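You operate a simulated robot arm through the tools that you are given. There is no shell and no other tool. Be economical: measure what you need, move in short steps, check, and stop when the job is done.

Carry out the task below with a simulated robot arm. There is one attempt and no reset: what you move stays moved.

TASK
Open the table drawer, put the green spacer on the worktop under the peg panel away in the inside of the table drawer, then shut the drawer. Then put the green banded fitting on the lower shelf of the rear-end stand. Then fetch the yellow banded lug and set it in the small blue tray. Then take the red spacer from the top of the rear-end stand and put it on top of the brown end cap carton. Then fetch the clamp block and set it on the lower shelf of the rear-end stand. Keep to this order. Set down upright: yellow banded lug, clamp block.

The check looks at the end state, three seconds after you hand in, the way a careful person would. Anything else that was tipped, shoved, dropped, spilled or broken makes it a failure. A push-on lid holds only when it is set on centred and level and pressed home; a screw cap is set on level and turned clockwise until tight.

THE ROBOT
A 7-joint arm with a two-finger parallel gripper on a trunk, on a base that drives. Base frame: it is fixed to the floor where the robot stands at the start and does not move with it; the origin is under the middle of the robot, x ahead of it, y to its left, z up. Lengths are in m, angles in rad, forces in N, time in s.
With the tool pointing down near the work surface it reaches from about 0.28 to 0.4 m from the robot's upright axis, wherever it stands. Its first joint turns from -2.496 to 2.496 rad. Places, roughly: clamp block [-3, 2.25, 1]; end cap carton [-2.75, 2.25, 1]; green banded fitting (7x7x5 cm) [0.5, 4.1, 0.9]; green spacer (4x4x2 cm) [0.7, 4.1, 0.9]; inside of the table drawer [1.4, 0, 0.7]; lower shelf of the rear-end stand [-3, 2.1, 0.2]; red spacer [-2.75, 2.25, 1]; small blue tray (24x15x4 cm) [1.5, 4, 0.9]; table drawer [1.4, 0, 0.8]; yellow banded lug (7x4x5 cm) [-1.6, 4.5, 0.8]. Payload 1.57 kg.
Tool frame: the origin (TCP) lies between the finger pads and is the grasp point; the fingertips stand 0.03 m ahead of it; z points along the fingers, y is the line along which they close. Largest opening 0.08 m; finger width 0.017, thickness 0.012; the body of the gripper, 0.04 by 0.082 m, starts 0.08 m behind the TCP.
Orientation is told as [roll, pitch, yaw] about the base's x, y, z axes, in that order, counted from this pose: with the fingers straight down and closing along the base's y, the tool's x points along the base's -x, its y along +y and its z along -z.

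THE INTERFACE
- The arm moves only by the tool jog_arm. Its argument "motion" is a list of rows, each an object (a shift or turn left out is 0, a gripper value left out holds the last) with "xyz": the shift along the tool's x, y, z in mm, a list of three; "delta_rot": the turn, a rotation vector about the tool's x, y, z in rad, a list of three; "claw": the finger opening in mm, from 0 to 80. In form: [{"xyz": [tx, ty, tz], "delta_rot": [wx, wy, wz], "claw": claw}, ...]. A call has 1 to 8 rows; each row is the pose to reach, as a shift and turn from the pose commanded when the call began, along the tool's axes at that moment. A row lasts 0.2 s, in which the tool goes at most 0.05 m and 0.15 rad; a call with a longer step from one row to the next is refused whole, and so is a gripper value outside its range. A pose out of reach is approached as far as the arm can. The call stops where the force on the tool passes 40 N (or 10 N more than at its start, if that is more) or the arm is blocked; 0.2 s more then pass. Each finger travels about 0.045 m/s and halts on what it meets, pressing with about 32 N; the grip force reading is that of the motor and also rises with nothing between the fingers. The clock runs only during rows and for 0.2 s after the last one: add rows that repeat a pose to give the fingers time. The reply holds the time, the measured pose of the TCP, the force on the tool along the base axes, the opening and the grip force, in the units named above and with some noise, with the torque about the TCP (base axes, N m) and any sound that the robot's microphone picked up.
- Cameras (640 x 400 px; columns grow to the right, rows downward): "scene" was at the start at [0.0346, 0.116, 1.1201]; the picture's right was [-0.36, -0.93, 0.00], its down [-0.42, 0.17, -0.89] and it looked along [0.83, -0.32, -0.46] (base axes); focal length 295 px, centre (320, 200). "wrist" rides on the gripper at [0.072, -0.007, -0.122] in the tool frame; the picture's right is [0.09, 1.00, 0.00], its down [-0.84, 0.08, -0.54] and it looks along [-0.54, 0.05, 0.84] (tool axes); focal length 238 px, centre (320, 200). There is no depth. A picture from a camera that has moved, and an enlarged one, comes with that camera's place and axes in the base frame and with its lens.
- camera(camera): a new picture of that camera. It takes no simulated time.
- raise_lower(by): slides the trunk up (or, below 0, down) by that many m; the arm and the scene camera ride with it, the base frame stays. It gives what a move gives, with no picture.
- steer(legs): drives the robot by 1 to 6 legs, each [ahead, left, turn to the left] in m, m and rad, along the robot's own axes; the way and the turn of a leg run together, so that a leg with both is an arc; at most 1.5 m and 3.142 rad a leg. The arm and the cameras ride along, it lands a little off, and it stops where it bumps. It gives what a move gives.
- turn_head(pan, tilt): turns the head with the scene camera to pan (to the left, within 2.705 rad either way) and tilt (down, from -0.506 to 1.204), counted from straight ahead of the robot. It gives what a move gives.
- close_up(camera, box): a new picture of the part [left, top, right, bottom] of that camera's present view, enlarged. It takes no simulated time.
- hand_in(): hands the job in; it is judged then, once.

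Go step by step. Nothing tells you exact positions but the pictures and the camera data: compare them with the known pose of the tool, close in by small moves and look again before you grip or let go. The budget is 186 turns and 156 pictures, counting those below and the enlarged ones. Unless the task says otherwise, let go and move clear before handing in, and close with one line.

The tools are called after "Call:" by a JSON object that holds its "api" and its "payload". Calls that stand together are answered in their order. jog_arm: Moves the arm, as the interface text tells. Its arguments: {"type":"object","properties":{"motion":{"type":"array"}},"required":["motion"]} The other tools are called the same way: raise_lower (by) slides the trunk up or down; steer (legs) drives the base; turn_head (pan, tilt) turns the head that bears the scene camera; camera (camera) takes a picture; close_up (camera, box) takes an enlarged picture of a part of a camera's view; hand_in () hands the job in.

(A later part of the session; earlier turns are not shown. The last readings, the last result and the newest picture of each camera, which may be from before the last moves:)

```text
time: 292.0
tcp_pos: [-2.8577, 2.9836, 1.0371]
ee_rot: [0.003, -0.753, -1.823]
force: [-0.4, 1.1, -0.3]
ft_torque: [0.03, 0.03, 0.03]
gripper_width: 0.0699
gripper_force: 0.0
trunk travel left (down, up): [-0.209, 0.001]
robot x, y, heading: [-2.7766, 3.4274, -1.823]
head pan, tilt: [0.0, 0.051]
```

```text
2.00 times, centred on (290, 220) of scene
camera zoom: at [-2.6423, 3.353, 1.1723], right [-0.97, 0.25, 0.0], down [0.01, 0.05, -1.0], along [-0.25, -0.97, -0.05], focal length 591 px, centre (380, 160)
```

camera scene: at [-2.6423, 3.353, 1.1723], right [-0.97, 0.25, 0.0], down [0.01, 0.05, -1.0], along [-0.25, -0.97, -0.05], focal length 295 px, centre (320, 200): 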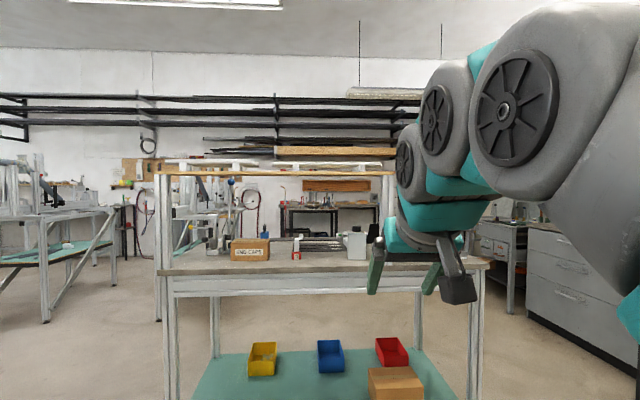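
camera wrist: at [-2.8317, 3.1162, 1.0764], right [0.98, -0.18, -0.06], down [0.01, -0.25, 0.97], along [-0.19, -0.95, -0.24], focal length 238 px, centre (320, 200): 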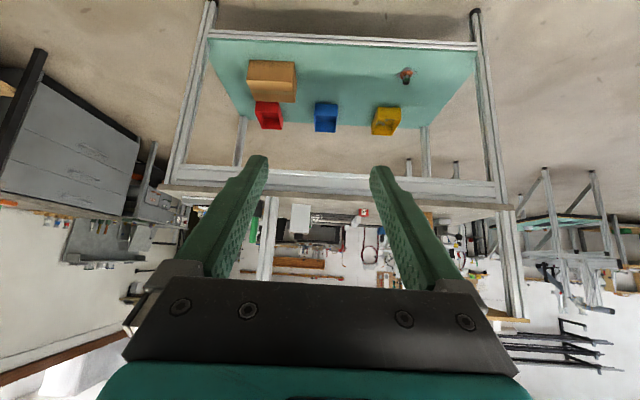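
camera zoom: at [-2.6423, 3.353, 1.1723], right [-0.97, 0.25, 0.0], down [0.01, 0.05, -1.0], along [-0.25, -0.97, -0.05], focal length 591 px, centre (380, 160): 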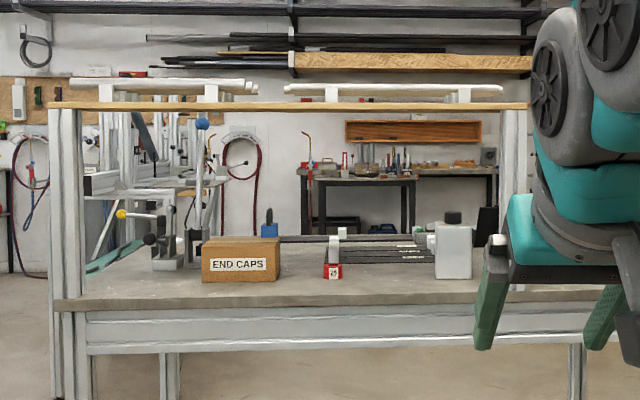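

The board's front edge is flush with the stand's front (underside ≈1.21). I flatten the tool to 0.9 tilt, lower to z≈0.92 outside the stand, square up and approach.

Call:
{"api": "jog_arm", "payload": {"motion": [{"xyz": [27, 0, 29], "delta_rot": [0, -0.07, 0]}, {"xyz": [54, 0, 57], "delta_rot": [0, -0.146, 0]}, {"xyz": [79, 0, 84], "delta_rot": [0, -0.146, 0]}]}}

Call:
{"api": "steer", "payload": {"legs": [[0, 0, 0.08], [0.5, 0.112, 0]]}}

Call:
{"api": "turn_head", "payload": {"pan": 0.0, "tilt": 0.5}}

Call:
{"api": "camera", "payload": {"camera": "scene"}}

Call:
{"api": "camera", "payload": {"camera": "wrist"}}

```text
time: 292.8
tcp_pos: [-2.8572, 2.9826, 0.9236]
ee_rot: [0.004, -0.901, -1.824]
force: [-0.5, -0.2, 0.5]
ft_torque: [-0.03, 0.01, 0.02]
gripper_width: 0.0702
gripper_force: 0.0
trunk travel left (down, up): [-0.209, 0.001]
robot x, y, heading: [-2.7795, 3.4324, -1.823]
head pan, tilt: [0.0, 0.051]
```

```text
time: 296.3
tcp_pos: [-2.8008, 2.4667, 0.9246]
ee_rot: [0.001, -0.9, -1.75]
force: [0.5, -0.7, -0.2]
ft_torque: [-0.03, 0.03, 0.02]
gripper_width: 0.0698
gripper_force: 0.0
trunk travel left (down, up): [-0.209, 0.001]
robot x, y, heading: [-2.7534, 2.9162, -1.746]
head pan, tilt: [0.0, 0.051]
```

```text
time: 297.2
tcp_pos: [-2.8017, 2.4671, 0.9231]
ee_rot: [0.004, -0.901, -1.751]
force: [0.7, 0.1, 0.2]
ft_torque: [0.01, 0.03, 0.02]
gripper_width: 0.0699
gripper_force: 0.1
trunk travel left (down, up): [-0.209, 0.001]
robot x, y, heading: [-2.7569, 2.9215, -1.752]
head pan, tilt: [0.0, 0.499]
```

```text
58 pictures are left
camera scene: at [-2.6143, 2.8507, 1.1309], right [-0.98, 0.18, 0.0], down [0.09, 0.47, -0.88], along [-0.16, -0.86, -0.48], focal length 295 px, centre (320, 200)
```

scene: 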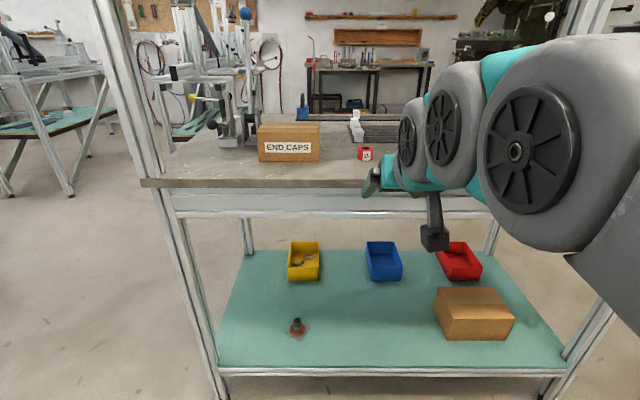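

```text
57 pictures are left
camera wrist: at [-2.7843, 2.6048, 0.9443], right [0.99, -0.12, -0.07], down [0.06, -0.11, 0.99], along [-0.13, -0.99, -0.1], focal length 238 px, centre (320, 200)
```

wrist: 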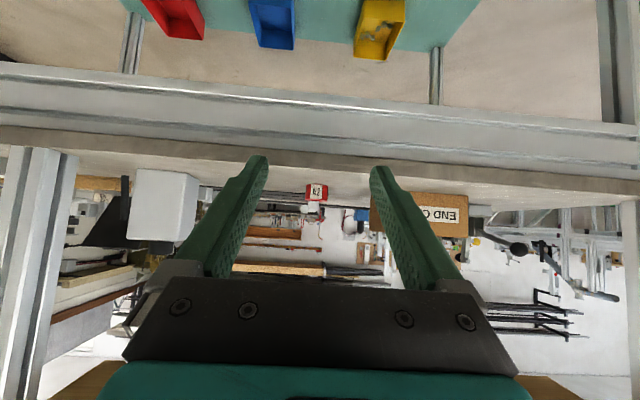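

Ring confirmed at (-2.844, 2.203, 0.889), 0.267 m ahead and nearly centred. Advance most of it.

Call:
{"api": "steer", "payload": {"legs": [[0.17, 0.006, 0]]}}

Call:
{"api": "camera", "payload": {"camera": "wrist"}}

Call:
{"api": "camera", "payload": {"camera": "scene"}}

```text
time: 298.7
tcp_pos: [-2.8232, 2.3018, 0.9243]
ee_rot: [0.003, -0.9, -1.751]
force: [-0.5, -0.3, 0.7]
ft_torque: [-0.02, 0.0, -0.02]
gripper_width: 0.0698
gripper_force: 0.1
trunk travel left (down, up): [-0.209, 0.001]
robot x, y, heading: [-2.7771, 2.7523, -1.747]
head pan, tilt: [0.0, 0.499]
```

```text
56 pictures are left
camera wrist: at [-2.8067, 2.4405, 0.9443], right [0.99, -0.12, -0.07], down [0.06, -0.11, 0.99], along [-0.12, -0.99, -0.1], focal length 238 px, centre (320, 200)
```

wrist: 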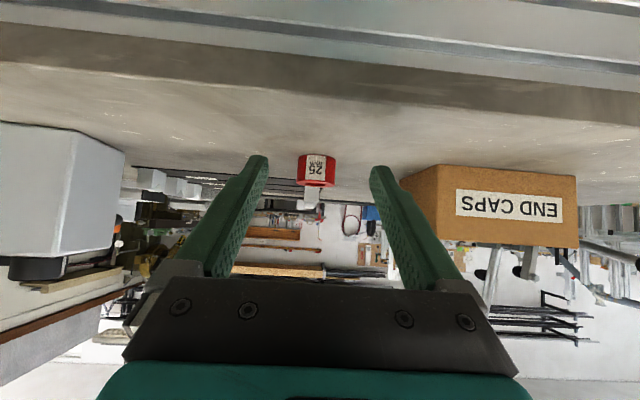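

```text
55 pictures are left
camera scene: at [-2.6376, 2.687, 1.1308], right [-0.98, 0.18, 0.0], down [0.08, 0.47, -0.88], along [-0.15, -0.86, -0.48], focal length 295 px, centre (320, 200)
```

scene: 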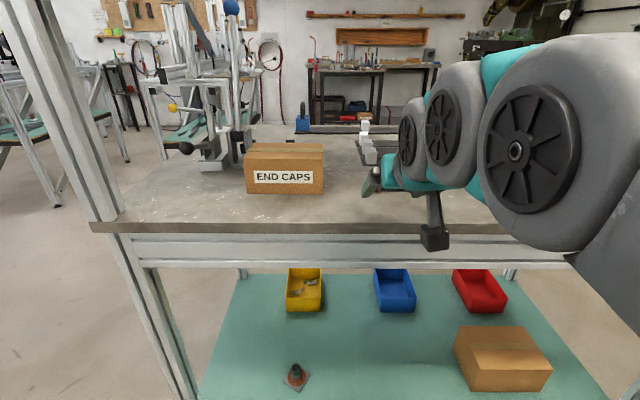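

Ring is 98 mm ahead, centred; carton clear of the left finger. Advance 80 mm at this height, then lower ~14 mm.

Call:
{"api": "steer", "payload": {"legs": [[0.08, -0.001, 0]]}}

Call:
{"api": "camera", "payload": {"camera": "wrist"}}

```text
time: 299.7
tcp_pos: [-2.8375, 2.2223, 0.9252]
ee_rot: [0.004, -0.901, -1.747]
force: [1.3, 0.0, 0.0]
ft_torque: [0.01, 0.0, -0.01]
gripper_width: 0.0699
gripper_force: 0.1
trunk travel left (down, up): [-0.209, 0.001]
robot x, y, heading: [-2.7895, 2.6749, -1.742]
head pan, tilt: [0.0, 0.499]
```

```text
54 pictures are left
camera wrist: at [-2.8215, 2.3608, 0.9443], right [0.99, -0.12, -0.07], down [0.06, -0.11, 0.99], along [-0.12, -0.99, -0.1], focal length 238 px, centre (320, 200)
```

wrist: 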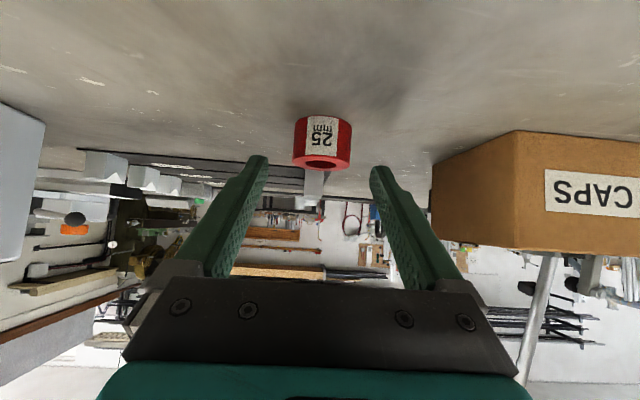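

Aligned. Lower and close.

Call:
{"api": "jog_arm", "payload": {"motion": [{"xyz": [6, 0, 4.8]}, {"xyz": [11.5, 0, 9.2]}, {"xyz": [11.5, 0, 9.2]}]}}

Call:
{"api": "jog_arm", "payload": {"motion": [{"claw": 60}, {"claw": 48}, {"claw": 36}, {"claw": 30}, {"claw": 30}, {"claw": 30}, {"claw": 30}]}}

Call:
{"api": "close_up", "payload": {"camera": "wrist", "box": [200, 80, 440, 230]}}

```text
time: 300.5
tcp_pos: [-2.8381, 2.2212, 0.9097]
ee_rot: [0.003, -0.901, -1.748]
force: [-1.2, -0.3, -0.3]
ft_torque: [0.0, 0.03, 0.01]
gripper_width: 0.07
gripper_force: 0.1
trunk travel left (down, up): [-0.209, 0.001]
robot x, y, heading: [-2.7915, 2.6717, -1.744]
head pan, tilt: [0.0, 0.499]
```

```text
time: 302.1
tcp_pos: [-2.8376, 2.2213, 0.908]
ee_rot: [0.004, -0.903, -1.746]
force: [0.6, -0.3, 1.5]
ft_torque: [-0.01, 0.04, -0.03]
gripper_width: 0.0366
gripper_force: 32.3
trunk travel left (down, up): [-0.209, 0.001]
robot x, y, heading: [-2.7926, 2.6742, -1.739]
head pan, tilt: [0.0, 0.499]
```

```text
2.67 times, centred on (320, 155) of wrist
camera zoom: at [-2.8218, 2.3609, 0.929], right [0.99, -0.12, -0.07], down [0.06, -0.11, 0.99], along [-0.12, -0.99, -0.1], focal length 636 px, centre (320, 320)
```

zoom: 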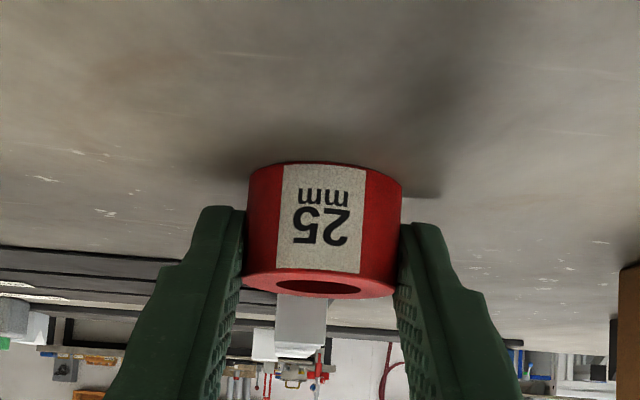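

Ring gripped (37 mm). Carton centre is 43 mm ahead and 185 mm left of the TCP, its top at 0.952. Lift slightly, back out from under the board, raise, shift left.

Call:
{"api": "jog_arm", "payload": {"motion": [{"xyz": [-12, 0, -9]}, {"xyz": [-23, 0, -19]}]}}

Call:
{"api": "steer", "payload": {"legs": [[-0.17, 0, 0]]}}

Call:
{"api": "jog_arm", "payload": {"motion": [{"xyz": [-26, 0, -21]}, {"xyz": [-52, 0, -42]}]}}

Call:
{"api": "steer", "payload": {"legs": [[0, 0.185, 0], [0.1, 0, 0]]}}

Call:
{"api": "camera", "payload": {"camera": "wrist"}}

Call:
{"api": "camera", "payload": {"camera": "scene"}}

```text
time: 302.7
tcp_pos: [-2.8379, 2.2212, 0.9396]
ee_rot: [0.004, -0.901, -1.745]
force: [-1.2, -0.6, -0.7]
ft_torque: [0.02, -0.03, -0.01]
gripper_width: 0.0366
gripper_force: 32.3
trunk travel left (down, up): [-0.209, 0.001]
robot x, y, heading: [-2.7918, 2.6725, -1.744]
head pan, tilt: [0.0, 0.499]
```

```text
time: 304.2
tcp_pos: [-2.8103, 2.3862, 0.9394]
ee_rot: [0.004, -0.902, -1.75]
force: [0.0, 0.0, -0.1]
ft_torque: [0.0, 0.0, 0.0]
gripper_width: 0.0366
gripper_force: 31.6
trunk travel left (down, up): [-0.209, 0.001]
robot x, y, heading: [-2.763, 2.8394, -1.752]
head pan, tilt: [0.0, 0.499]
```

```text
time: 304.8
tcp_pos: [-2.8106, 2.3875, 1.0068]
ee_rot: [0.004, -0.901, -1.751]
force: [-0.4, 0.7, 0.5]
ft_torque: [0.03, -0.02, -0.01]
gripper_width: 0.0368
gripper_force: 32.3
trunk travel left (down, up): [-0.209, 0.001]
robot x, y, heading: [-2.7638, 2.8386, -1.75]
head pan, tilt: [0.0, 0.499]
```

```text
time: 307.0
tcp_pos: [-2.6519, 2.2569, 1.0068]
ee_rot: [0.003, -0.899, -1.754]
force: [0.2, 0.2, -0.9]
ft_torque: [0.0, 0.01, -0.04]
gripper_width: 0.0367
gripper_force: 32.1
trunk travel left (down, up): [-0.209, 0.001]
robot x, y, heading: [-2.6042, 2.7079, -1.75]
head pan, tilt: [0.0, 0.499]
```

```text
52 pictures are left
camera wrist: at [-2.6347, 2.3945, 1.0271], right [0.99, -0.12, -0.07], down [0.06, -0.11, 0.99], along [-0.13, -0.99, -0.1], focal length 238 px, centre (320, 200)
```

wrist: 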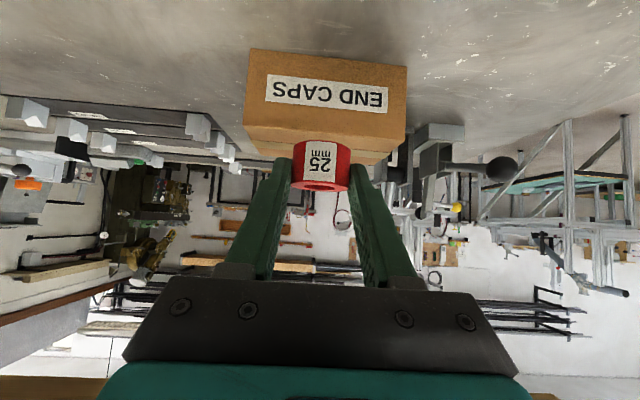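

```text
51 pictures are left
camera scene: at [-2.4633, 2.6393, 1.1308], right [-0.98, 0.18, 0.0], down [0.09, 0.47, -0.88], along [-0.16, -0.86, -0.48], focal length 295 px, centre (320, 200)
```

scene: 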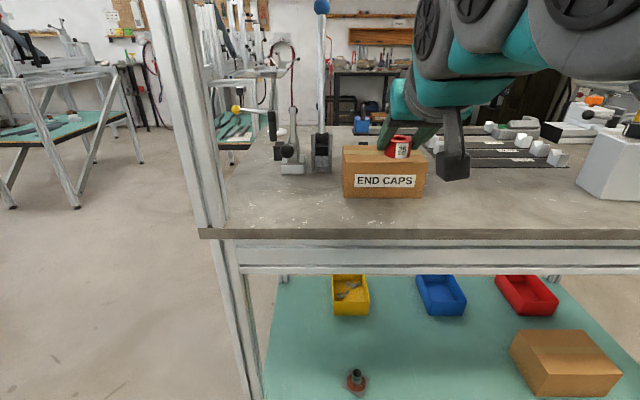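

Carton centre is 92 mm ahead, 5 mm left. Move 74 mm in so the ring is over its middle.

Call:
{"api": "steer", "payload": {"legs": [[0.074, 0.004, 0]]}}

Call:
{"api": "camera", "payload": {"camera": "wrist"}}

Call:
{"api": "close_up", "payload": {"camera": "scene", "box": [280, 80, 520, 230]}}

```text
time: 308.1
tcp_pos: [-2.6612, 2.1807, 1.0071]
ee_rot: [0.002, -0.902, -1.753]
force: [0.8, 0.1, -1.8]
ft_torque: [0.03, -0.01, -0.01]
gripper_width: 0.0367
gripper_force: 31.9
trunk travel left (down, up): [-0.209, 0.001]
robot x, y, heading: [-2.6145, 2.6331, -1.754]
head pan, tilt: [0.0, 0.499]
```

```text
50 pictures are left
camera wrist: at [-2.6447, 2.3197, 1.0271], right [0.99, -0.12, -0.07], down [0.06, -0.11, 0.99], along [-0.13, -0.99, -0.1], focal length 238 px, centre (320, 200)
```

wrist: 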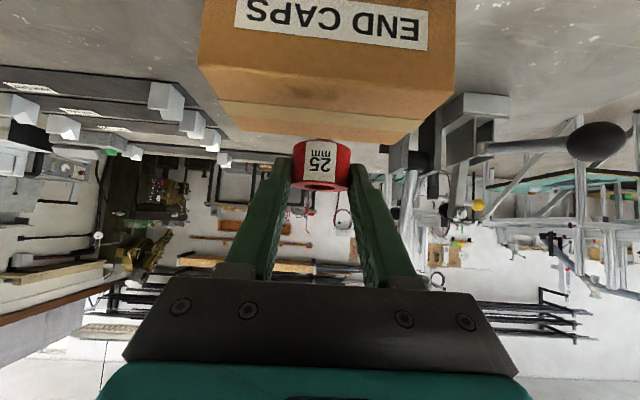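

```text
2.67 times, centred on (400, 155) of scene
camera zoom: at [-2.473, 2.5642, 1.1308], right [-0.98, 0.18, 0.0], down [0.09, 0.47, -0.88], along [-0.16, -0.86, -0.48], focal length 788 px, centre (107, 320)
```

zoom: 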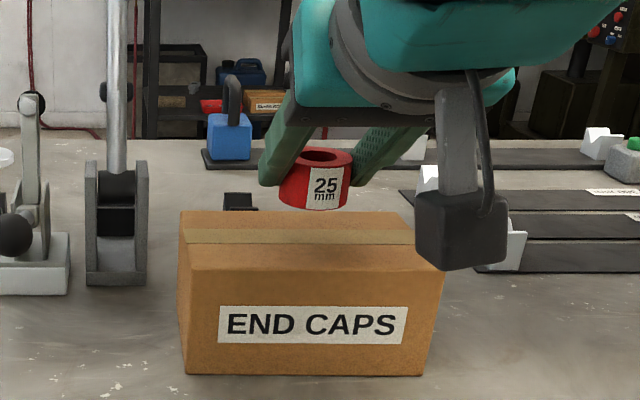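

Ring nearly over the carton's middle. 8 mm forward and lower 20 mm.

Call:
{"api": "jog_arm", "payload": {"motion": [{"xyz": [-5, 0, 6]}, {"xyz": [3, 0, 12.5]}, {"xyz": [10.7, 0, 18.7]}, {"xyz": [10.7, 0, 18.7]}]}}

Call:
{"api": "close_up", "payload": {"camera": "scene", "box": [280, 80, 520, 230]}}

```text
time: 309.1
tcp_pos: [-2.6626, 2.1726, 0.9859]
ee_rot: [0.004, -0.901, -1.754]
force: [0.4, -0.1, -0.2]
ft_torque: [0.01, -0.01, 0.0]
gripper_width: 0.0366
gripper_force: 31.7
trunk travel left (down, up): [-0.209, 0.001]
robot x, y, heading: [-2.6106, 2.6335, -1.753]
head pan, tilt: [0.0, 0.499]
```

```text
2.67 times, centred on (400, 155) of scene
camera zoom: at [-2.473, 2.5642, 1.1308], right [-0.98, 0.18, 0.0], down [0.09, 0.47, -0.88], along [-0.16, -0.86, -0.48], focal length 788 px, centre (107, 320)
```

zoom: 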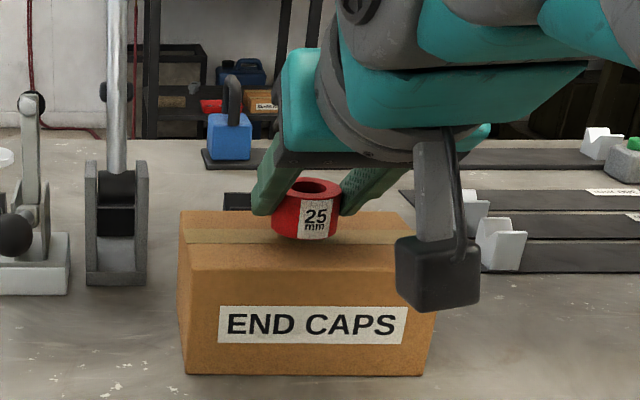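

Almost on it; a few more millimetres.

Call:
{"api": "jog_arm", "payload": {"motion": [{"xyz": [1.6, 0, 1.2]}, {"xyz": [3.1, 0, 2.5]}, {"xyz": [3.1, 0, 2.5]}]}}

```text
time: 309.9
tcp_pos: [-2.6626, 2.1727, 0.9812]
ee_rot: [0.004, -0.9, -1.753]
force: [0.2, -0.1, -1.1]
ft_torque: [0.05, 0.01, 0.05]
gripper_width: 0.0366
gripper_force: 31.9
trunk travel left (down, up): [-0.209, 0.001]
robot x, y, heading: [-2.6115, 2.6323, -1.754]
head pan, tilt: [0.0, 0.499]
```

Call:
{"api": "jog_arm", "payload": {"motion": [{"xyz": [1.6, 0, 1.2]}, {"xyz": [3.1, 0, 2.5]}, {"xyz": [3.1, 0, 2.5]}]}}

Call:
{"api": "close_up", "payload": {"camera": "scene", "box": [320, 100, 480, 200]}}

```text
time: 310.7
tcp_pos: [-2.6635, 2.1734, 0.9788]
ee_rot: [0.003, -0.902, -1.754]
force: [-1.3, -0.3, 5.2]
ft_torque: [-0.03, 0.1, -0.01]
gripper_width: 0.0365
gripper_force: 31.7
trunk travel left (down, up): [-0.209, 0.001]
robot x, y, heading: [-2.6119, 2.6285, -1.752]
head pan, tilt: [0.0, 0.499]
```

```text
4.00 times, centred on (400, 150) of scene
camera zoom: at [-2.473, 2.5643, 1.1309], right [-0.98, 0.18, 0.0], down [0.09, 0.47, -0.88], along [-0.16, -0.86, -0.48], focal length 1182 px, centre (0, 400)
```

zoom: 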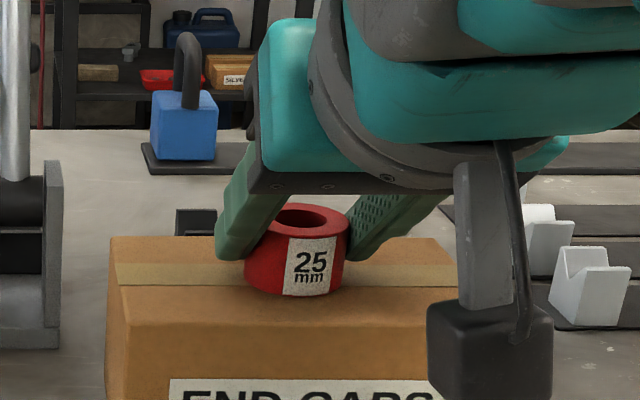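

Contact. Open, then retreat upward/back.

Call:
{"api": "jog_arm", "payload": {"motion": [{"claw": 40}, {"claw": 48}, {"claw": 56}, {"claw": 60}, {"claw": 60}]}}

Call:
{"api": "jog_arm", "payload": {"motion": [{"xyz": [-8, 0, -6]}, {"xyz": [-16, 0, -12]}, {"xyz": [-4, 0, -28]}, {"xyz": [15, 0, -52]}]}}

Call:
{"api": "close_up", "payload": {"camera": "scene", "box": [280, 80, 520, 230]}}

```text
time: 311.9
tcp_pos: [-2.6617, 2.1709, 0.9784]
ee_rot: [0.005, -0.901, -1.754]
force: [0.4, 0.6, 0.0]
ft_torque: [0.0, 0.01, -0.04]
gripper_width: 0.0601
gripper_force: 0.0
trunk travel left (down, up): [-0.209, 0.001]
robot x, y, heading: [-2.6127, 2.6327, -1.747]
head pan, tilt: [0.0, 0.499]
```

```text
time: 312.9
tcp_pos: [-2.6509, 2.2213, 0.9995]
ee_rot: [0.003, -0.899, -1.754]
force: [-0.3, 0.0, 0.1]
ft_torque: [0.01, 0.01, 0.0]
gripper_width: 0.0599
gripper_force: 0.1
trunk travel left (down, up): [-0.209, 0.001]
robot x, y, heading: [-2.6109, 2.6345, -1.754]
head pan, tilt: [0.0, 0.499]
```

```text
2.67 times, centred on (400, 155) of scene
camera zoom: at [-2.473, 2.5642, 1.1308], right [-0.98, 0.18, 0.0], down [0.09, 0.47, -0.88], along [-0.16, -0.86, -0.48], focal length 788 px, centre (107, 320)
```

zoom: 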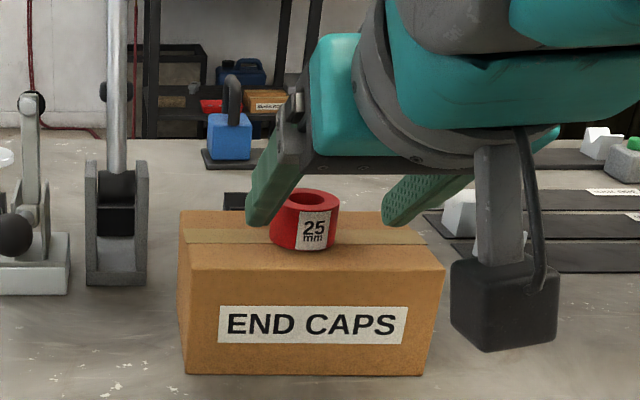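

Red ring rests on the carton. Back out and look for the clamp block on the right part of the stand.

Call:
{"api": "steer", "payload": {"legs": [[-0.3, 0, 0], [0, -0.3, 0]]}}

Call:
{"api": "camera", "payload": {"camera": "wrist"}}

Call:
{"api": "turn_head", "payload": {"pan": -0.25, "tilt": 0.4}}

Call:
{"api": "camera", "payload": {"camera": "scene"}}

```text
time: 316.5
tcp_pos: [-2.8868, 2.5715, 0.9982]
ee_rot: [0.004, -0.901, -1.751]
force: [-0.4, -0.5, -1.0]
ft_torque: [0.01, -0.01, -0.02]
gripper_width: 0.0599
gripper_force: 0.0
trunk travel left (down, up): [-0.209, 0.001]
robot x, y, heading: [-2.849, 2.9833, -1.755]
head pan, tilt: [0.0, 0.499]
```

```text
45 pictures are left
camera wrist: at [-2.8702, 2.71, 1.0192], right [0.99, -0.12, -0.07], down [0.06, -0.11, 0.99], along [-0.13, -0.99, -0.1], focal length 238 px, centre (320, 200)
```

wrist: 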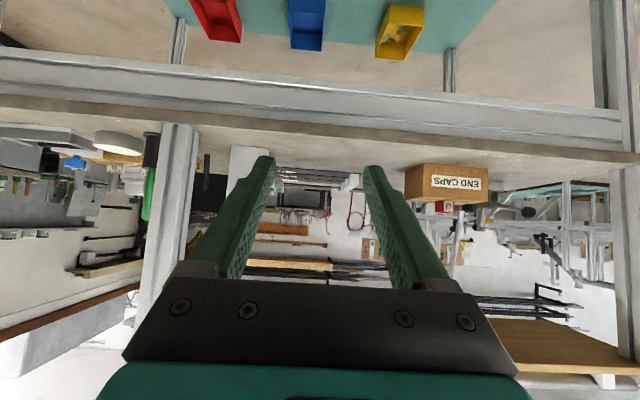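

```text
time: 317.3
tcp_pos: [-2.8861, 2.5722, 0.9982]
ee_rot: [0.004, -0.9, -1.754]
force: [-0.2, -0.3, -0.7]
ft_torque: [0.01, 0.02, -0.01]
gripper_width: 0.06
gripper_force: 0.1
trunk travel left (down, up): [-0.209, 0.001]
robot x, y, heading: [-2.8481, 2.9797, -1.752]
head pan, tilt: [-0.25, 0.4]
```

```text
44 pictures are left
camera scene: at [-2.7302, 2.9195, 1.1399], right [-0.91, 0.42, 0.0], down [0.16, 0.35, -0.92], along [-0.38, -0.84, -0.39], focal length 295 px, centre (320, 200)
```

scene: 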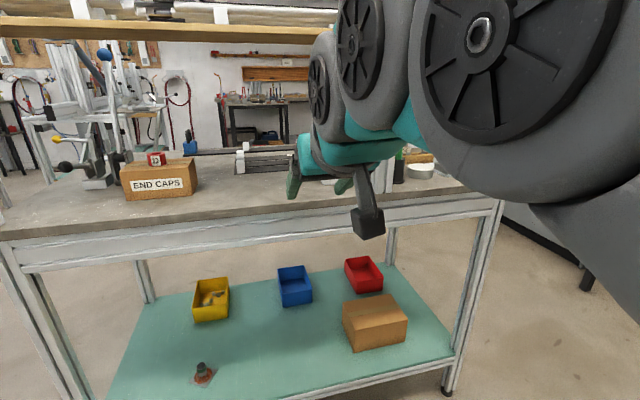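

The arm blocks the view; shift right by 0.3 m so the objects lie left of the arm.

Call:
{"api": "steer", "payload": {"legs": [[0, -0.3, 0]]}}

Call:
{"api": "turn_head", "payload": {"pan": 0.1, "tilt": 0.4}}

Call:
{"api": "camera", "payload": {"camera": "scene"}}

Call:
{"api": "close_up", "payload": {"camera": "scene", "box": [200, 90, 440, 240]}}

```text
time: 319.4
tcp_pos: [-3.1864, 2.6272, 0.998]
ee_rot: [0.003, -0.899, -1.762]
force: [0.1, 0.0, 1.4]
ft_torque: [0.02, 0.01, -0.03]
gripper_width: 0.06
gripper_force: 0.0
trunk travel left (down, up): [-0.209, 0.001]
robot x, y, heading: [-3.1454, 3.0346, -1.76]
head pan, tilt: [-0.25, 0.4]
```

```text
time: 320.2
tcp_pos: [-3.1867, 2.6271, 0.9991]
ee_rot: [0.004, -0.9, -1.763]
force: [0.0, 0.5, -0.3]
ft_torque: [-0.01, 0.0, -0.02]
gripper_width: 0.06
gripper_force: 0.0
trunk travel left (down, up): [-0.209, 0.001]
robot x, y, heading: [-3.1403, 3.0389, -1.76]
head pan, tilt: [0.099, 0.4]
```

```text
43 pictures are left
camera scene: at [-2.9956, 2.9655, 1.1399], right [-1.0, 0.09, 0.0], down [0.04, 0.39, -0.92], along [-0.08, -0.92, -0.39], focal length 295 px, centre (320, 200)
```

scene: 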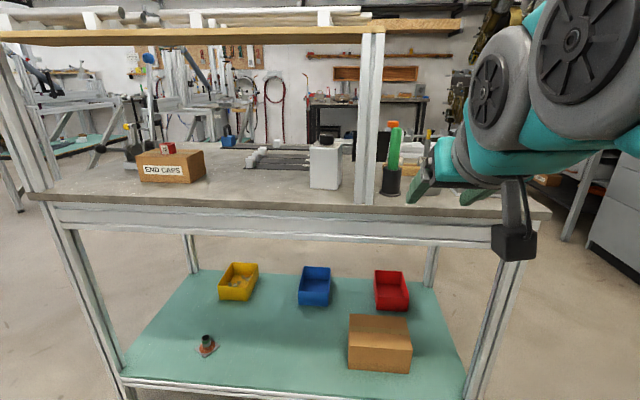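

```text
2.67 times, centred on (320, 165) of scene
camera zoom: at [-2.9956, 2.9655, 1.1399], right [-1.0, 0.09, 0.0], down [0.04, 0.39, -0.92], along [-0.08, -0.92, -0.39], focal length 788 px, centre (320, 293)
```

zoom: 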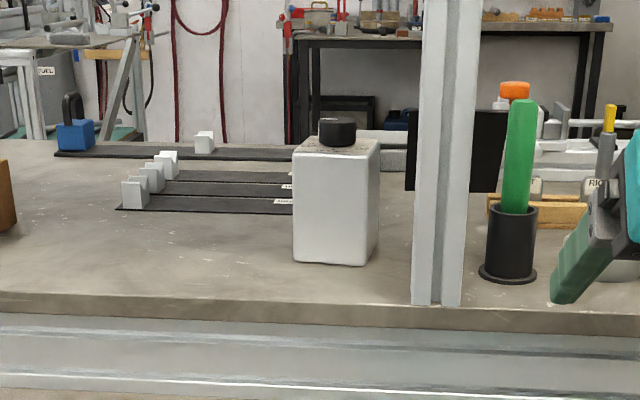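

A white block with a black knob stands near (-3.07, 2.23), matching the clamp block's place. Zoom in to identify it.

Call:
{"api": "close_up", "payload": {"camera": "scene", "box": [270, 115, 366, 205]}}

Call:
{"api": "close_up", "payload": {"camera": "scene", "box": [360, 100, 520, 200]}}

```text
4.44 times, centred on (318, 160) of scene
camera zoom: at [-2.9956, 2.9655, 1.1399], right [-1.0, 0.09, 0.0], down [0.04, 0.39, -0.92], along [-0.08, -0.92, -0.39], focal length 1313 px, centre (329, 378)
```

zoom: 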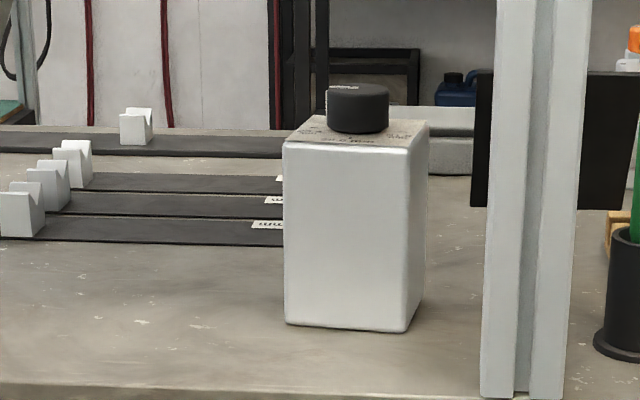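

```text
4.00 times, centred on (440, 150) of scene
camera zoom: at [-2.9956, 2.9655, 1.1399], right [-1.0, 0.09, 0.0], down [0.04, 0.39, -0.92], along [-0.08, -0.92, -0.39], focal length 1182 px, centre (-160, 400)
```

zoom: 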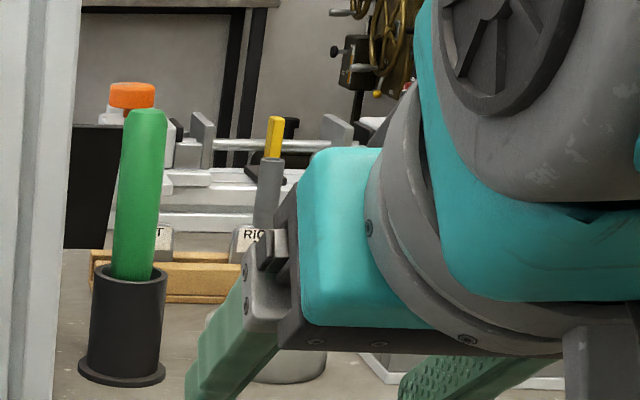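

It's a ~7×7×10.5 cm block with a knob, centred about (-3.076, 2.243), turned slightly; I take it as the clamp block and will grip its body. A front post is close on its right, so I align carefully: lower, turn to face it squarely, shift left.

Call:
{"api": "jog_arm", "payload": {"motion": [{"xyz": [25, 0, 20], "claw": 80}, {"xyz": [49, 0, 39], "claw": 80}, {"xyz": [49, 0, 39], "claw": 80}]}}

Call:
{"api": "steer", "payload": {"legs": [[0, 0, -0.068], [0.08, 0.2325, 0]]}}

Call:
{"api": "camera", "payload": {"camera": "wrist"}}

Call:
{"api": "camera", "payload": {"camera": "scene"}}

```text
time: 321.0
tcp_pos: [-3.1856, 2.6268, 0.9355]
ee_rot: [0.005, -0.9, -1.762]
force: [1.1, 0.6, 0.6]
ft_torque: [0.0, 0.01, 0.03]
gripper_width: 0.0801
gripper_force: 0.1
trunk travel left (down, up): [-0.209, 0.001]
robot x, y, heading: [-3.1462, 3.035, -1.758]
head pan, tilt: [0.099, 0.4]
```

```text
time: 323.2
tcp_pos: [-3.0077, 2.4945, 0.9361]
ee_rot: [0.003, -0.901, -1.835]
force: [0.6, -0.3, 0.8]
ft_torque: [-0.01, -0.01, -0.02]
gripper_width: 0.08
gripper_force: 0.0
trunk travel left (down, up): [-0.209, 0.001]
robot x, y, heading: [-2.9351, 2.9, -1.834]
head pan, tilt: [0.099, 0.4]
```

```text
39 pictures are left
camera wrist: at [-2.9802, 2.6308, 0.9565], right [0.98, -0.2, -0.07], down [0.05, -0.11, 0.99], along [-0.21, -0.97, -0.1], focal length 238 px, centre (320, 200)
```

wrist: 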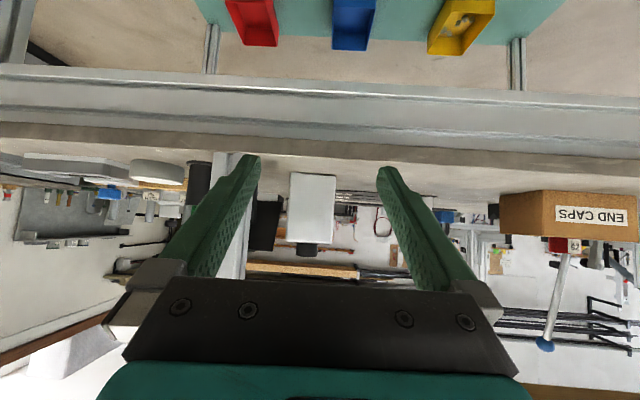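

```text
38 pictures are left
camera scene: at [-2.7941, 2.8176, 1.1399], right [-0.99, 0.16, 0.0], down [0.06, 0.38, -0.92], along [-0.15, -0.91, -0.39], focal length 295 px, centre (320, 200)
```

scene: 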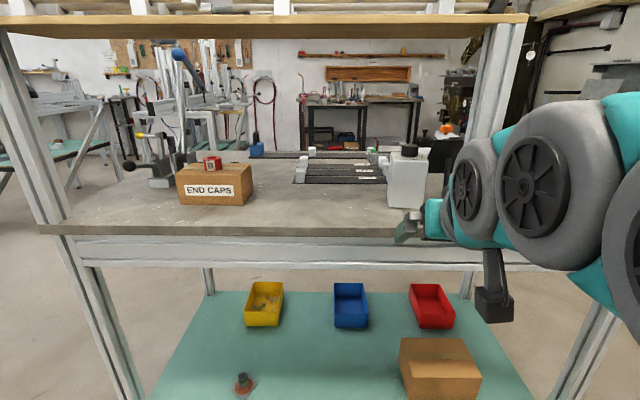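

The block face is square-on and laterally centred; the post's inner edge is ~73 mm right of the tool line, leaving about 1–2 cm. Advance 0.12 m and recheck.

Call:
{"api": "steer", "payload": {"legs": [[0.12, 0, 0]]}}

Call:
{"api": "camera", "payload": {"camera": "wrist"}}

```text
time: 324.5
tcp_pos: [-3.04, 2.3786, 0.936]
ee_rot: [0.005, -0.901, -1.835]
force: [-0.2, -0.1, -0.2]
ft_torque: [0.0, -0.01, 0.01]
gripper_width: 0.0799
gripper_force: 0.0
trunk travel left (down, up): [-0.209, 0.001]
robot x, y, heading: [-2.9676, 2.7798, -1.829]
head pan, tilt: [0.099, 0.4]
```

```text
37 pictures are left
camera wrist: at [-3.0111, 2.5152, 0.9564], right [0.98, -0.2, -0.07], down [0.05, -0.11, 0.99], along [-0.21, -0.97, -0.1], focal length 238 px, centre (320, 200)
```

wrist: 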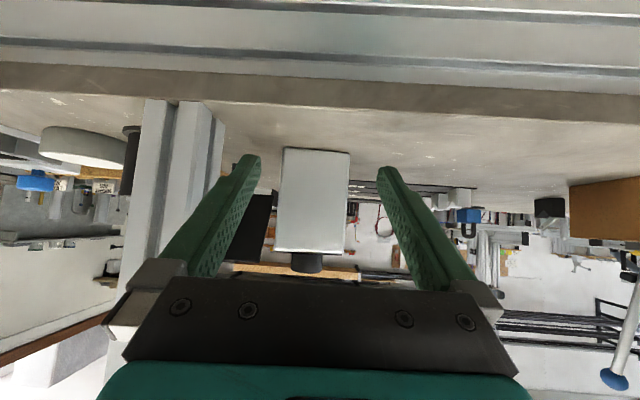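

Let me measure the block width more precisely before choosing body or knob grip.

Call:
{"api": "close_up", "payload": {"camera": "wrist", "box": [240, 130, 400, 290]}}

```text
2.50 times, centred on (320, 210) of wrist
camera zoom: at [-3.0111, 2.5152, 0.9564], right [0.98, -0.2, -0.07], down [0.05, -0.11, 0.99], along [-0.21, -0.97, -0.1], focal length 596 px, centre (320, 175)
```

zoom: 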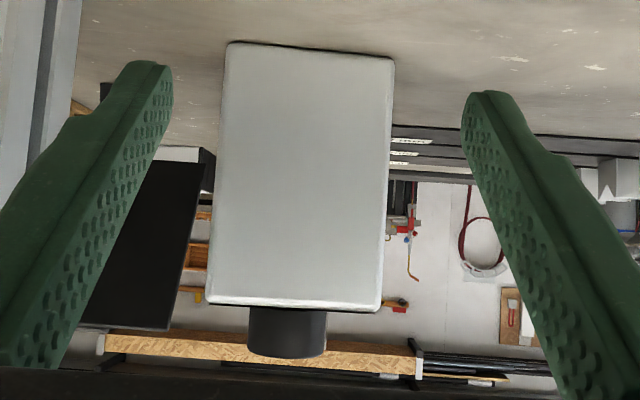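

The block is ~70 mm wide and centred within 2 mm, so the body grip fits. I'll advance with the arm (more precise than the base): 70 mm first.

Call:
{"api": "jog_arm", "payload": {"motion": [{"xyz": [-15, -1.7, 18], "claw": 80}, {"xyz": [-29, -1.7, 37], "claw": 80}, {"xyz": [-43.5, -1.7, 55], "claw": 80}, {"xyz": [-43.5, -1.7, 55], "claw": 80}]}}

Call:
{"api": "close_up", "payload": {"camera": "wrist", "box": [200, 90, 440, 290]}}

```text
time: 325.5
tcp_pos: [-3.0581, 2.3118, 0.9333]
ee_rot: [0.003, -0.898, -1.835]
force: [0.0, 0.5, 0.2]
ft_torque: [-0.02, -0.01, 0.01]
gripper_width: 0.0798
gripper_force: 0.0
trunk travel left (down, up): [-0.209, 0.001]
robot x, y, heading: [-2.9685, 2.7821, -1.835]
head pan, tilt: [0.099, 0.4]
```

```text
2.00 times, centred on (320, 190) of wrist
camera zoom: at [-3.0308, 2.4487, 0.9542], right [0.98, -0.2, -0.07], down [0.05, -0.11, 0.99], along [-0.21, -0.97, -0.1], focal length 477 px, centre (320, 220)
```

zoom: 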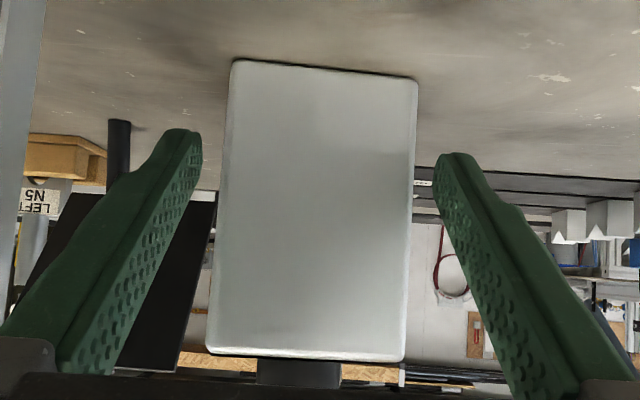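

Well centred (gaps equal). Advance the remaining 62 mm and close.

Call:
{"api": "jog_arm", "payload": {"motion": [{"xyz": [-13, 0, 16], "claw": 80}, {"xyz": [-26, 0, 32], "claw": 80}, {"xyz": [-38.6, 0, 48.5], "claw": 80}, {"xyz": [-38.6, 0, 48.5], "claw": 80}]}}

Call:
{"api": "camera", "payload": {"camera": "wrist"}}

Call:
{"api": "close_up", "payload": {"camera": "scene", "box": [300, 100, 540, 250]}}

```text
time: 326.5
tcp_pos: [-3.0745, 2.2518, 0.9351]
ee_rot: [0.004, -0.9, -1.835]
force: [-0.3, 0.0, -0.1]
ft_torque: [-0.02, -0.01, 0.03]
gripper_width: 0.08
gripper_force: 0.0
trunk travel left (down, up): [-0.209, 0.001]
robot x, y, heading: [-2.9684, 2.7862, -1.833]
head pan, tilt: [0.099, 0.4]
```

```text
34 pictures are left
camera wrist: at [-3.0464, 2.3883, 0.9559], right [0.98, -0.2, -0.07], down [0.05, -0.11, 0.99], along [-0.21, -0.97, -0.1], focal length 238 px, centre (320, 200)
```

wrist: 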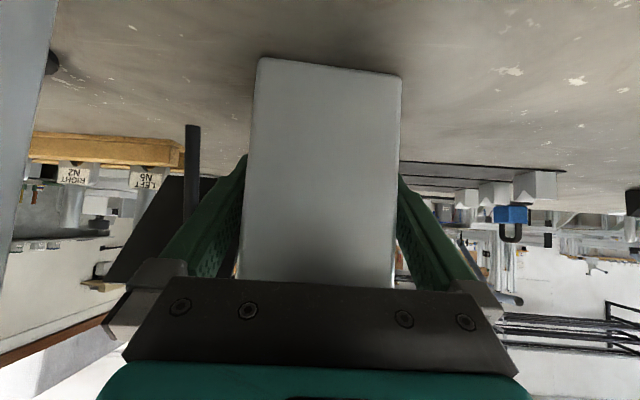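

```text
2.67 times, centred on (420, 175) of scene
camera zoom: at [-2.8252, 2.7022, 1.1399], right [-0.99, 0.16, 0.0], down [0.06, 0.38, -0.92], along [-0.15, -0.91, -0.39], focal length 788 px, centre (53, 267)
```

zoom: 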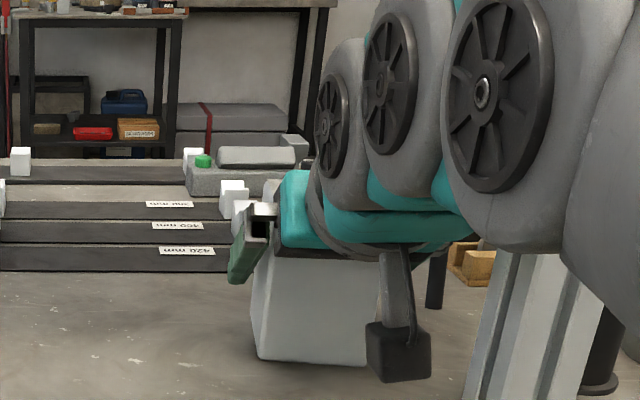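

The block sits between the fingers. Its location is the only object in the given clamp-block zone, so I close on it.

Call:
{"api": "jog_arm", "payload": {"motion": [{"claw": 74}, {"claw": 70}, {"claw": 66}, {"claw": 62}, {"claw": 62}]}}

```text
time: 327.7
tcp_pos: [-3.0737, 2.2515, 0.9355]
ee_rot: [0.004, -0.901, -1.834]
force: [-0.5, 0.2, 0.7]
ft_torque: [-0.13, 0.31, -0.05]
gripper_width: 0.0698
gripper_force: 31.5
trunk travel left (down, up): [-0.209, 0.001]
robot x, y, heading: [-2.9667, 2.7879, -1.831]
head pan, tilt: [0.099, 0.4]
```

Gripped at 69.8 mm. Lift 30 mm and read the weight.

Call:
{"api": "jog_arm", "payload": {"motion": [{"xyz": [-8, 0, -6.2]}, {"xyz": [-16, 0, -12.5]}, {"xyz": [-23.5, 0, -18.7]}, {"xyz": [-23.5, 0, -18.7]}]}}

Call:
{"api": "close_up", "payload": {"camera": "scene", "box": [300, 100, 540, 250]}}

```text
time: 328.7
tcp_pos: [-3.0753, 2.2508, 0.9644]
ee_rot: [0.004, -0.898, -1.834]
force: [-0.1, 0.2, -4.7]
ft_torque: [-0.03, 0.01, 0.0]
gripper_width: 0.0698
gripper_force: 31.9
trunk travel left (down, up): [-0.209, 0.001]
robot x, y, heading: [-2.9669, 2.7835, -1.836]
head pan, tilt: [0.099, 0.4]
```

```text
2.67 times, centred on (420, 175) of scene
camera zoom: at [-2.8253, 2.702, 1.1399], right [-0.99, 0.16, 0.0], down [0.06, 0.38, -0.92], along [-0.15, -0.91, -0.39], focal length 788 px, centre (53, 267)
```

zoom: 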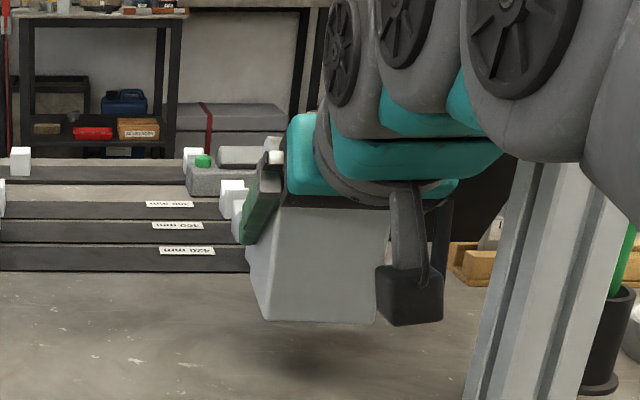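

Lifted cleanly, about 0.5 kg; the block bottom is 58 mm below the TCP. Back out, then bring it low outside the stand.

Call:
{"api": "steer", "payload": {"legs": [[-0.47, 0, 0]]}}

Call:
{"api": "jog_arm", "payload": {"motion": [{"xyz": [-28, 0, 35]}, {"xyz": [-56, 0, 70.5]}, {"xyz": [-20.8, 0, 98.5]}, {"xyz": [14.5, 0, 126.5]}, {"xyz": [49.7, 0, 154.5]}, {"xyz": [85, 0, 182.5]}, {"xyz": [120.2, 0, 210.5]}, {"xyz": [155.4, 0, 238.4]}]}}

Call:
{"api": "jog_arm", "payload": {"motion": [{"xyz": [35.2, 0, 28]}, {"xyz": [70.5, 0, 56]}, {"xyz": [105.7, 0, 84]}, {"xyz": [117.5, 0, 93.3]}]}}

Call:
{"api": "raise_lower", "payload": {"by": -0.15}}

Call:
{"api": "turn_head", "payload": {"pan": 0.0, "tilt": 0.6}}

Call:
{"api": "camera", "payload": {"camera": "scene"}}

Call:
{"api": "camera", "payload": {"camera": "wrist"}}

```text
time: 331.5
tcp_pos: [-2.9529, 2.7094, 0.9657]
ee_rot: [0.002, -0.898, -1.839]
force: [-0.4, 0.6, -4.4]
ft_torque: [0.01, 0.01, 0.03]
gripper_width: 0.0698
gripper_force: 32.1
trunk travel left (down, up): [-0.209, 0.001]
robot x, y, heading: [-2.845, 3.2405, -1.833]
head pan, tilt: [0.099, 0.4]
```

```text
time: 333.3
tcp_pos: [-2.9765, 2.6219, 0.6929]
ee_rot: [0.003, -0.898, -1.833]
force: [-0.8, -0.8, -4.1]
ft_torque: [0.04, 0.04, 0.01]
gripper_width: 0.0698
gripper_force: 32.0
trunk travel left (down, up): [-0.209, 0.001]
robot x, y, heading: [-2.8414, 3.2429, -1.835]
head pan, tilt: [0.099, 0.4]
```

```text
time: 334.3
tcp_pos: [-2.9766, 2.6198, 0.5471]
ee_rot: [0.003, -0.899, -1.837]
force: [0.6, 0.2, -3.7]
ft_torque: [0.01, -0.01, 0.0]
gripper_width: 0.0701
gripper_force: 32.0
trunk travel left (down, up): [-0.209, 0.001]
robot x, y, heading: [-2.8448, 3.2379, -1.837]
head pan, tilt: [0.099, 0.4]
```

```text
time: 336.1
tcp_pos: [-2.9765, 2.6204, 0.3968]
ee_rot: [0.003, -0.897, -1.838]
force: [0.0, 0.5, -4.1]
ft_torque: [-0.01, -0.01, -0.01]
gripper_width: 0.0698
gripper_force: 31.7
trunk travel left (down, up): [-0.059, 0.151]
robot x, y, heading: [-2.8442, 3.2411, -1.839]
head pan, tilt: [0.099, 0.4]
```

```text
time: 336.8
tcp_pos: [-2.9766, 2.6204, 0.3968]
ee_rot: [0.004, -0.898, -1.837]
force: [0.9, -0.4, -5.2]
ft_torque: [0.01, 0.04, 0.0]
gripper_width: 0.0701
gripper_force: 32.1
trunk travel left (down, up): [-0.059, 0.151]
robot x, y, heading: [-2.8441, 3.2419, -1.841]
head pan, tilt: [0.0, 0.6]
```

```text
31 pictures are left
camera scene: at [-2.7096, 3.1645, 0.9717], right [-0.96, 0.26, 0.0], down [0.15, 0.54, -0.83], along [-0.22, -0.8, -0.56], focal length 295 px, centre (320, 200)
```

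scene: 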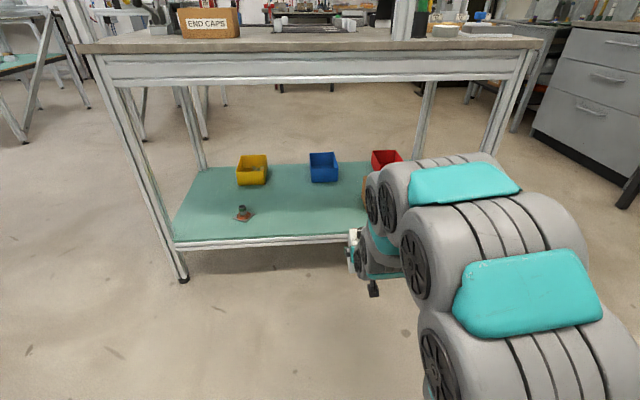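

```text
30 pictures are left
camera wrist: at [-2.9476, 2.7568, 0.4172], right [0.98, -0.2, -0.07], down [0.05, -0.11, 0.99], along [-0.21, -0.97, -0.1], focal length 238 px, centre (320, 200)
```

wrist: 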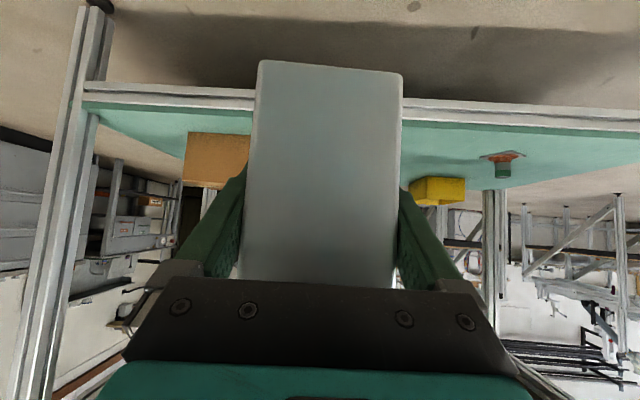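

I square up to the stand and move toward a free spot at about (-2.90, 2.18) on the shelf, between the fitting and the carton.

Call:
{"api": "steer", "payload": {"legs": [[0, 0, 0.095], [0, 0.091, 0], [0.27, 0, 0]]}}

Call:
{"api": "camera", "payload": {"camera": "wrist"}}

Call:
{"api": "camera", "payload": {"camera": "scene"}}

```text
time: 339.9
tcp_pos: [-2.8753, 2.3298, 0.3972]
ee_rot: [0.004, -0.899, -1.748]
force: [-0.8, 0.1, -4.6]
ft_torque: [0.02, 0.0, 0.04]
gripper_width: 0.07
gripper_force: 32.0
trunk travel left (down, up): [-0.059, 0.151]
robot x, y, heading: [-2.7979, 2.9617, -1.75]
head pan, tilt: [0.0, 0.6]
```

```text
29 pictures are left
camera wrist: at [-2.8601, 2.4686, 0.4172], right [0.99, -0.12, -0.07], down [0.06, -0.11, 0.99], along [-0.12, -0.99, -0.1], focal length 238 px, centre (320, 200)
```

wrist: 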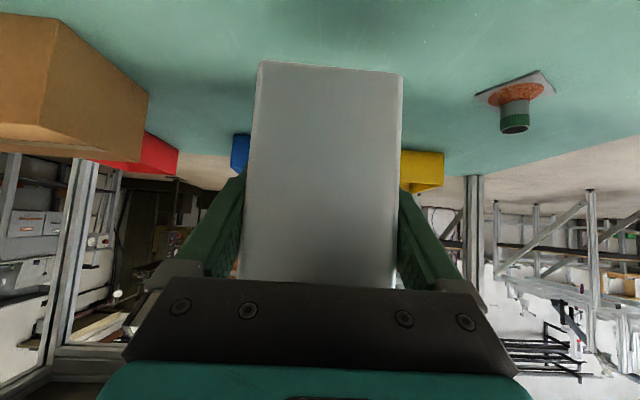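

```text
28 pictures are left
camera scene: at [-2.6596, 2.8959, 0.9717], right [-0.98, 0.18, 0.0], down [0.1, 0.56, -0.82], along [-0.14, -0.81, -0.57], focal length 295 px, centre (320, 200)
```

scene: 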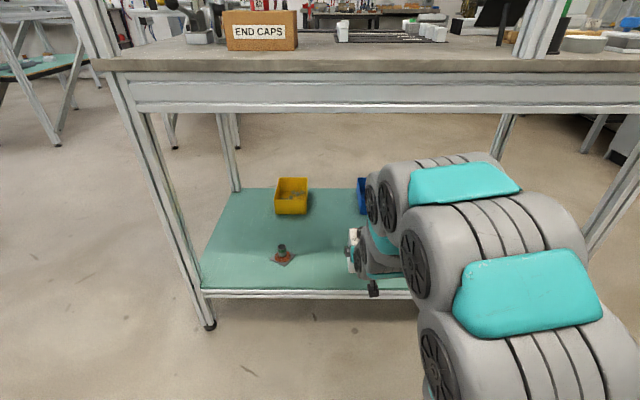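

Clear on both sides. Advance 0.14 m and lower with trunk and arm.

Call:
{"api": "steer", "payload": {"legs": [[0.14, 0, 0]]}}

Call:
{"api": "raise_lower", "payload": {"by": -0.058}}

Call:
{"api": "jog_arm", "payload": {"motion": [{"xyz": [15.7, 0, 12.4]}, {"xyz": [31.3, 0, 24.9]}, {"xyz": [31.3, 0, 24.9]}]}}

Call:
{"api": "camera", "payload": {"camera": "wrist"}}

```text
time: 341.2
tcp_pos: [-2.9022, 2.1934, 0.3964]
ee_rot: [0.004, -0.899, -1.748]
force: [-0.5, -0.3, -4.6]
ft_torque: [-0.02, 0.0, -0.01]
gripper_width: 0.0699
gripper_force: 32.2
trunk travel left (down, up): [-0.059, 0.151]
robot x, y, heading: [-2.8233, 2.8232, -1.751]
head pan, tilt: [0.0, 0.6]
```

```text
time: 342.2
tcp_pos: [-2.9014, 2.1953, 0.3376]
ee_rot: [0.004, -0.899, -1.752]
force: [0.3, 0.5, -4.7]
ft_torque: [0.02, 0.02, 0.02]
gripper_width: 0.0701
gripper_force: 32.1
trunk travel left (down, up): [-0.001, 0.209]
robot x, y, heading: [-2.8231, 2.8267, -1.748]
head pan, tilt: [0.0, 0.6]
```

```text
time: 343.0
tcp_pos: [-2.9018, 2.1936, 0.2987]
ee_rot: [0.005, -0.899, -1.75]
force: [-0.1, -0.2, -5.0]
ft_torque: [0.01, -0.01, -0.02]
gripper_width: 0.0698
gripper_force: 31.9
trunk travel left (down, up): [-0.001, 0.209]
robot x, y, heading: [-2.82, 2.8257, -1.748]
head pan, tilt: [0.0, 0.6]
```

```text
27 pictures are left
camera wrist: at [-2.8849, 2.3329, 0.319], right [0.99, -0.12, -0.07], down [0.06, -0.11, 0.99], along [-0.12, -0.99, -0.1], focal length 238 px, centre (320, 200)
```

wrist: 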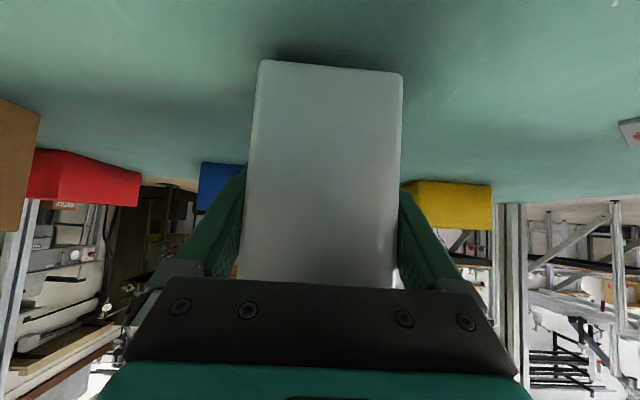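

Close above the shelf. Lower in small steps until contact.

Call:
{"api": "jog_arm", "payload": {"motion": [{"xyz": [3.9, 0, 3.1]}, {"xyz": [7.8, 0, 6.2]}, {"xyz": [7.8, 0, 6.2]}]}}

Call:
{"api": "jog_arm", "payload": {"motion": [{"xyz": [2, 0, 1.6]}, {"xyz": [3.9, 0, 3.1]}, {"xyz": [3.9, 0, 3.1]}]}}

```text
time: 343.8
tcp_pos: [-2.9019, 2.193, 0.2897]
ee_rot: [0.003, -0.9, -1.75]
force: [-0.2, 0.6, 2.1]
ft_torque: [-0.18, 0.27, -0.03]
gripper_width: 0.0698
gripper_force: 32.0
trunk travel left (down, up): [-0.001, 0.209]
robot x, y, heading: [-2.8258, 2.8259, -1.747]
head pan, tilt: [0.0, 0.6]
```

```text
time: 344.6
tcp_pos: [-2.9023, 2.1922, 0.2865]
ee_rot: [0.004, -0.904, -1.751]
force: [-4.6, -2.6, 33.1]
ft_torque: [0.25, 0.1, 0.36]
gripper_width: 0.0697
gripper_force: 32.5
trunk travel left (down, up): [-0.001, 0.209]
robot x, y, heading: [-2.8233, 2.8294, -1.752]
head pan, tilt: [0.0, 0.6]
```

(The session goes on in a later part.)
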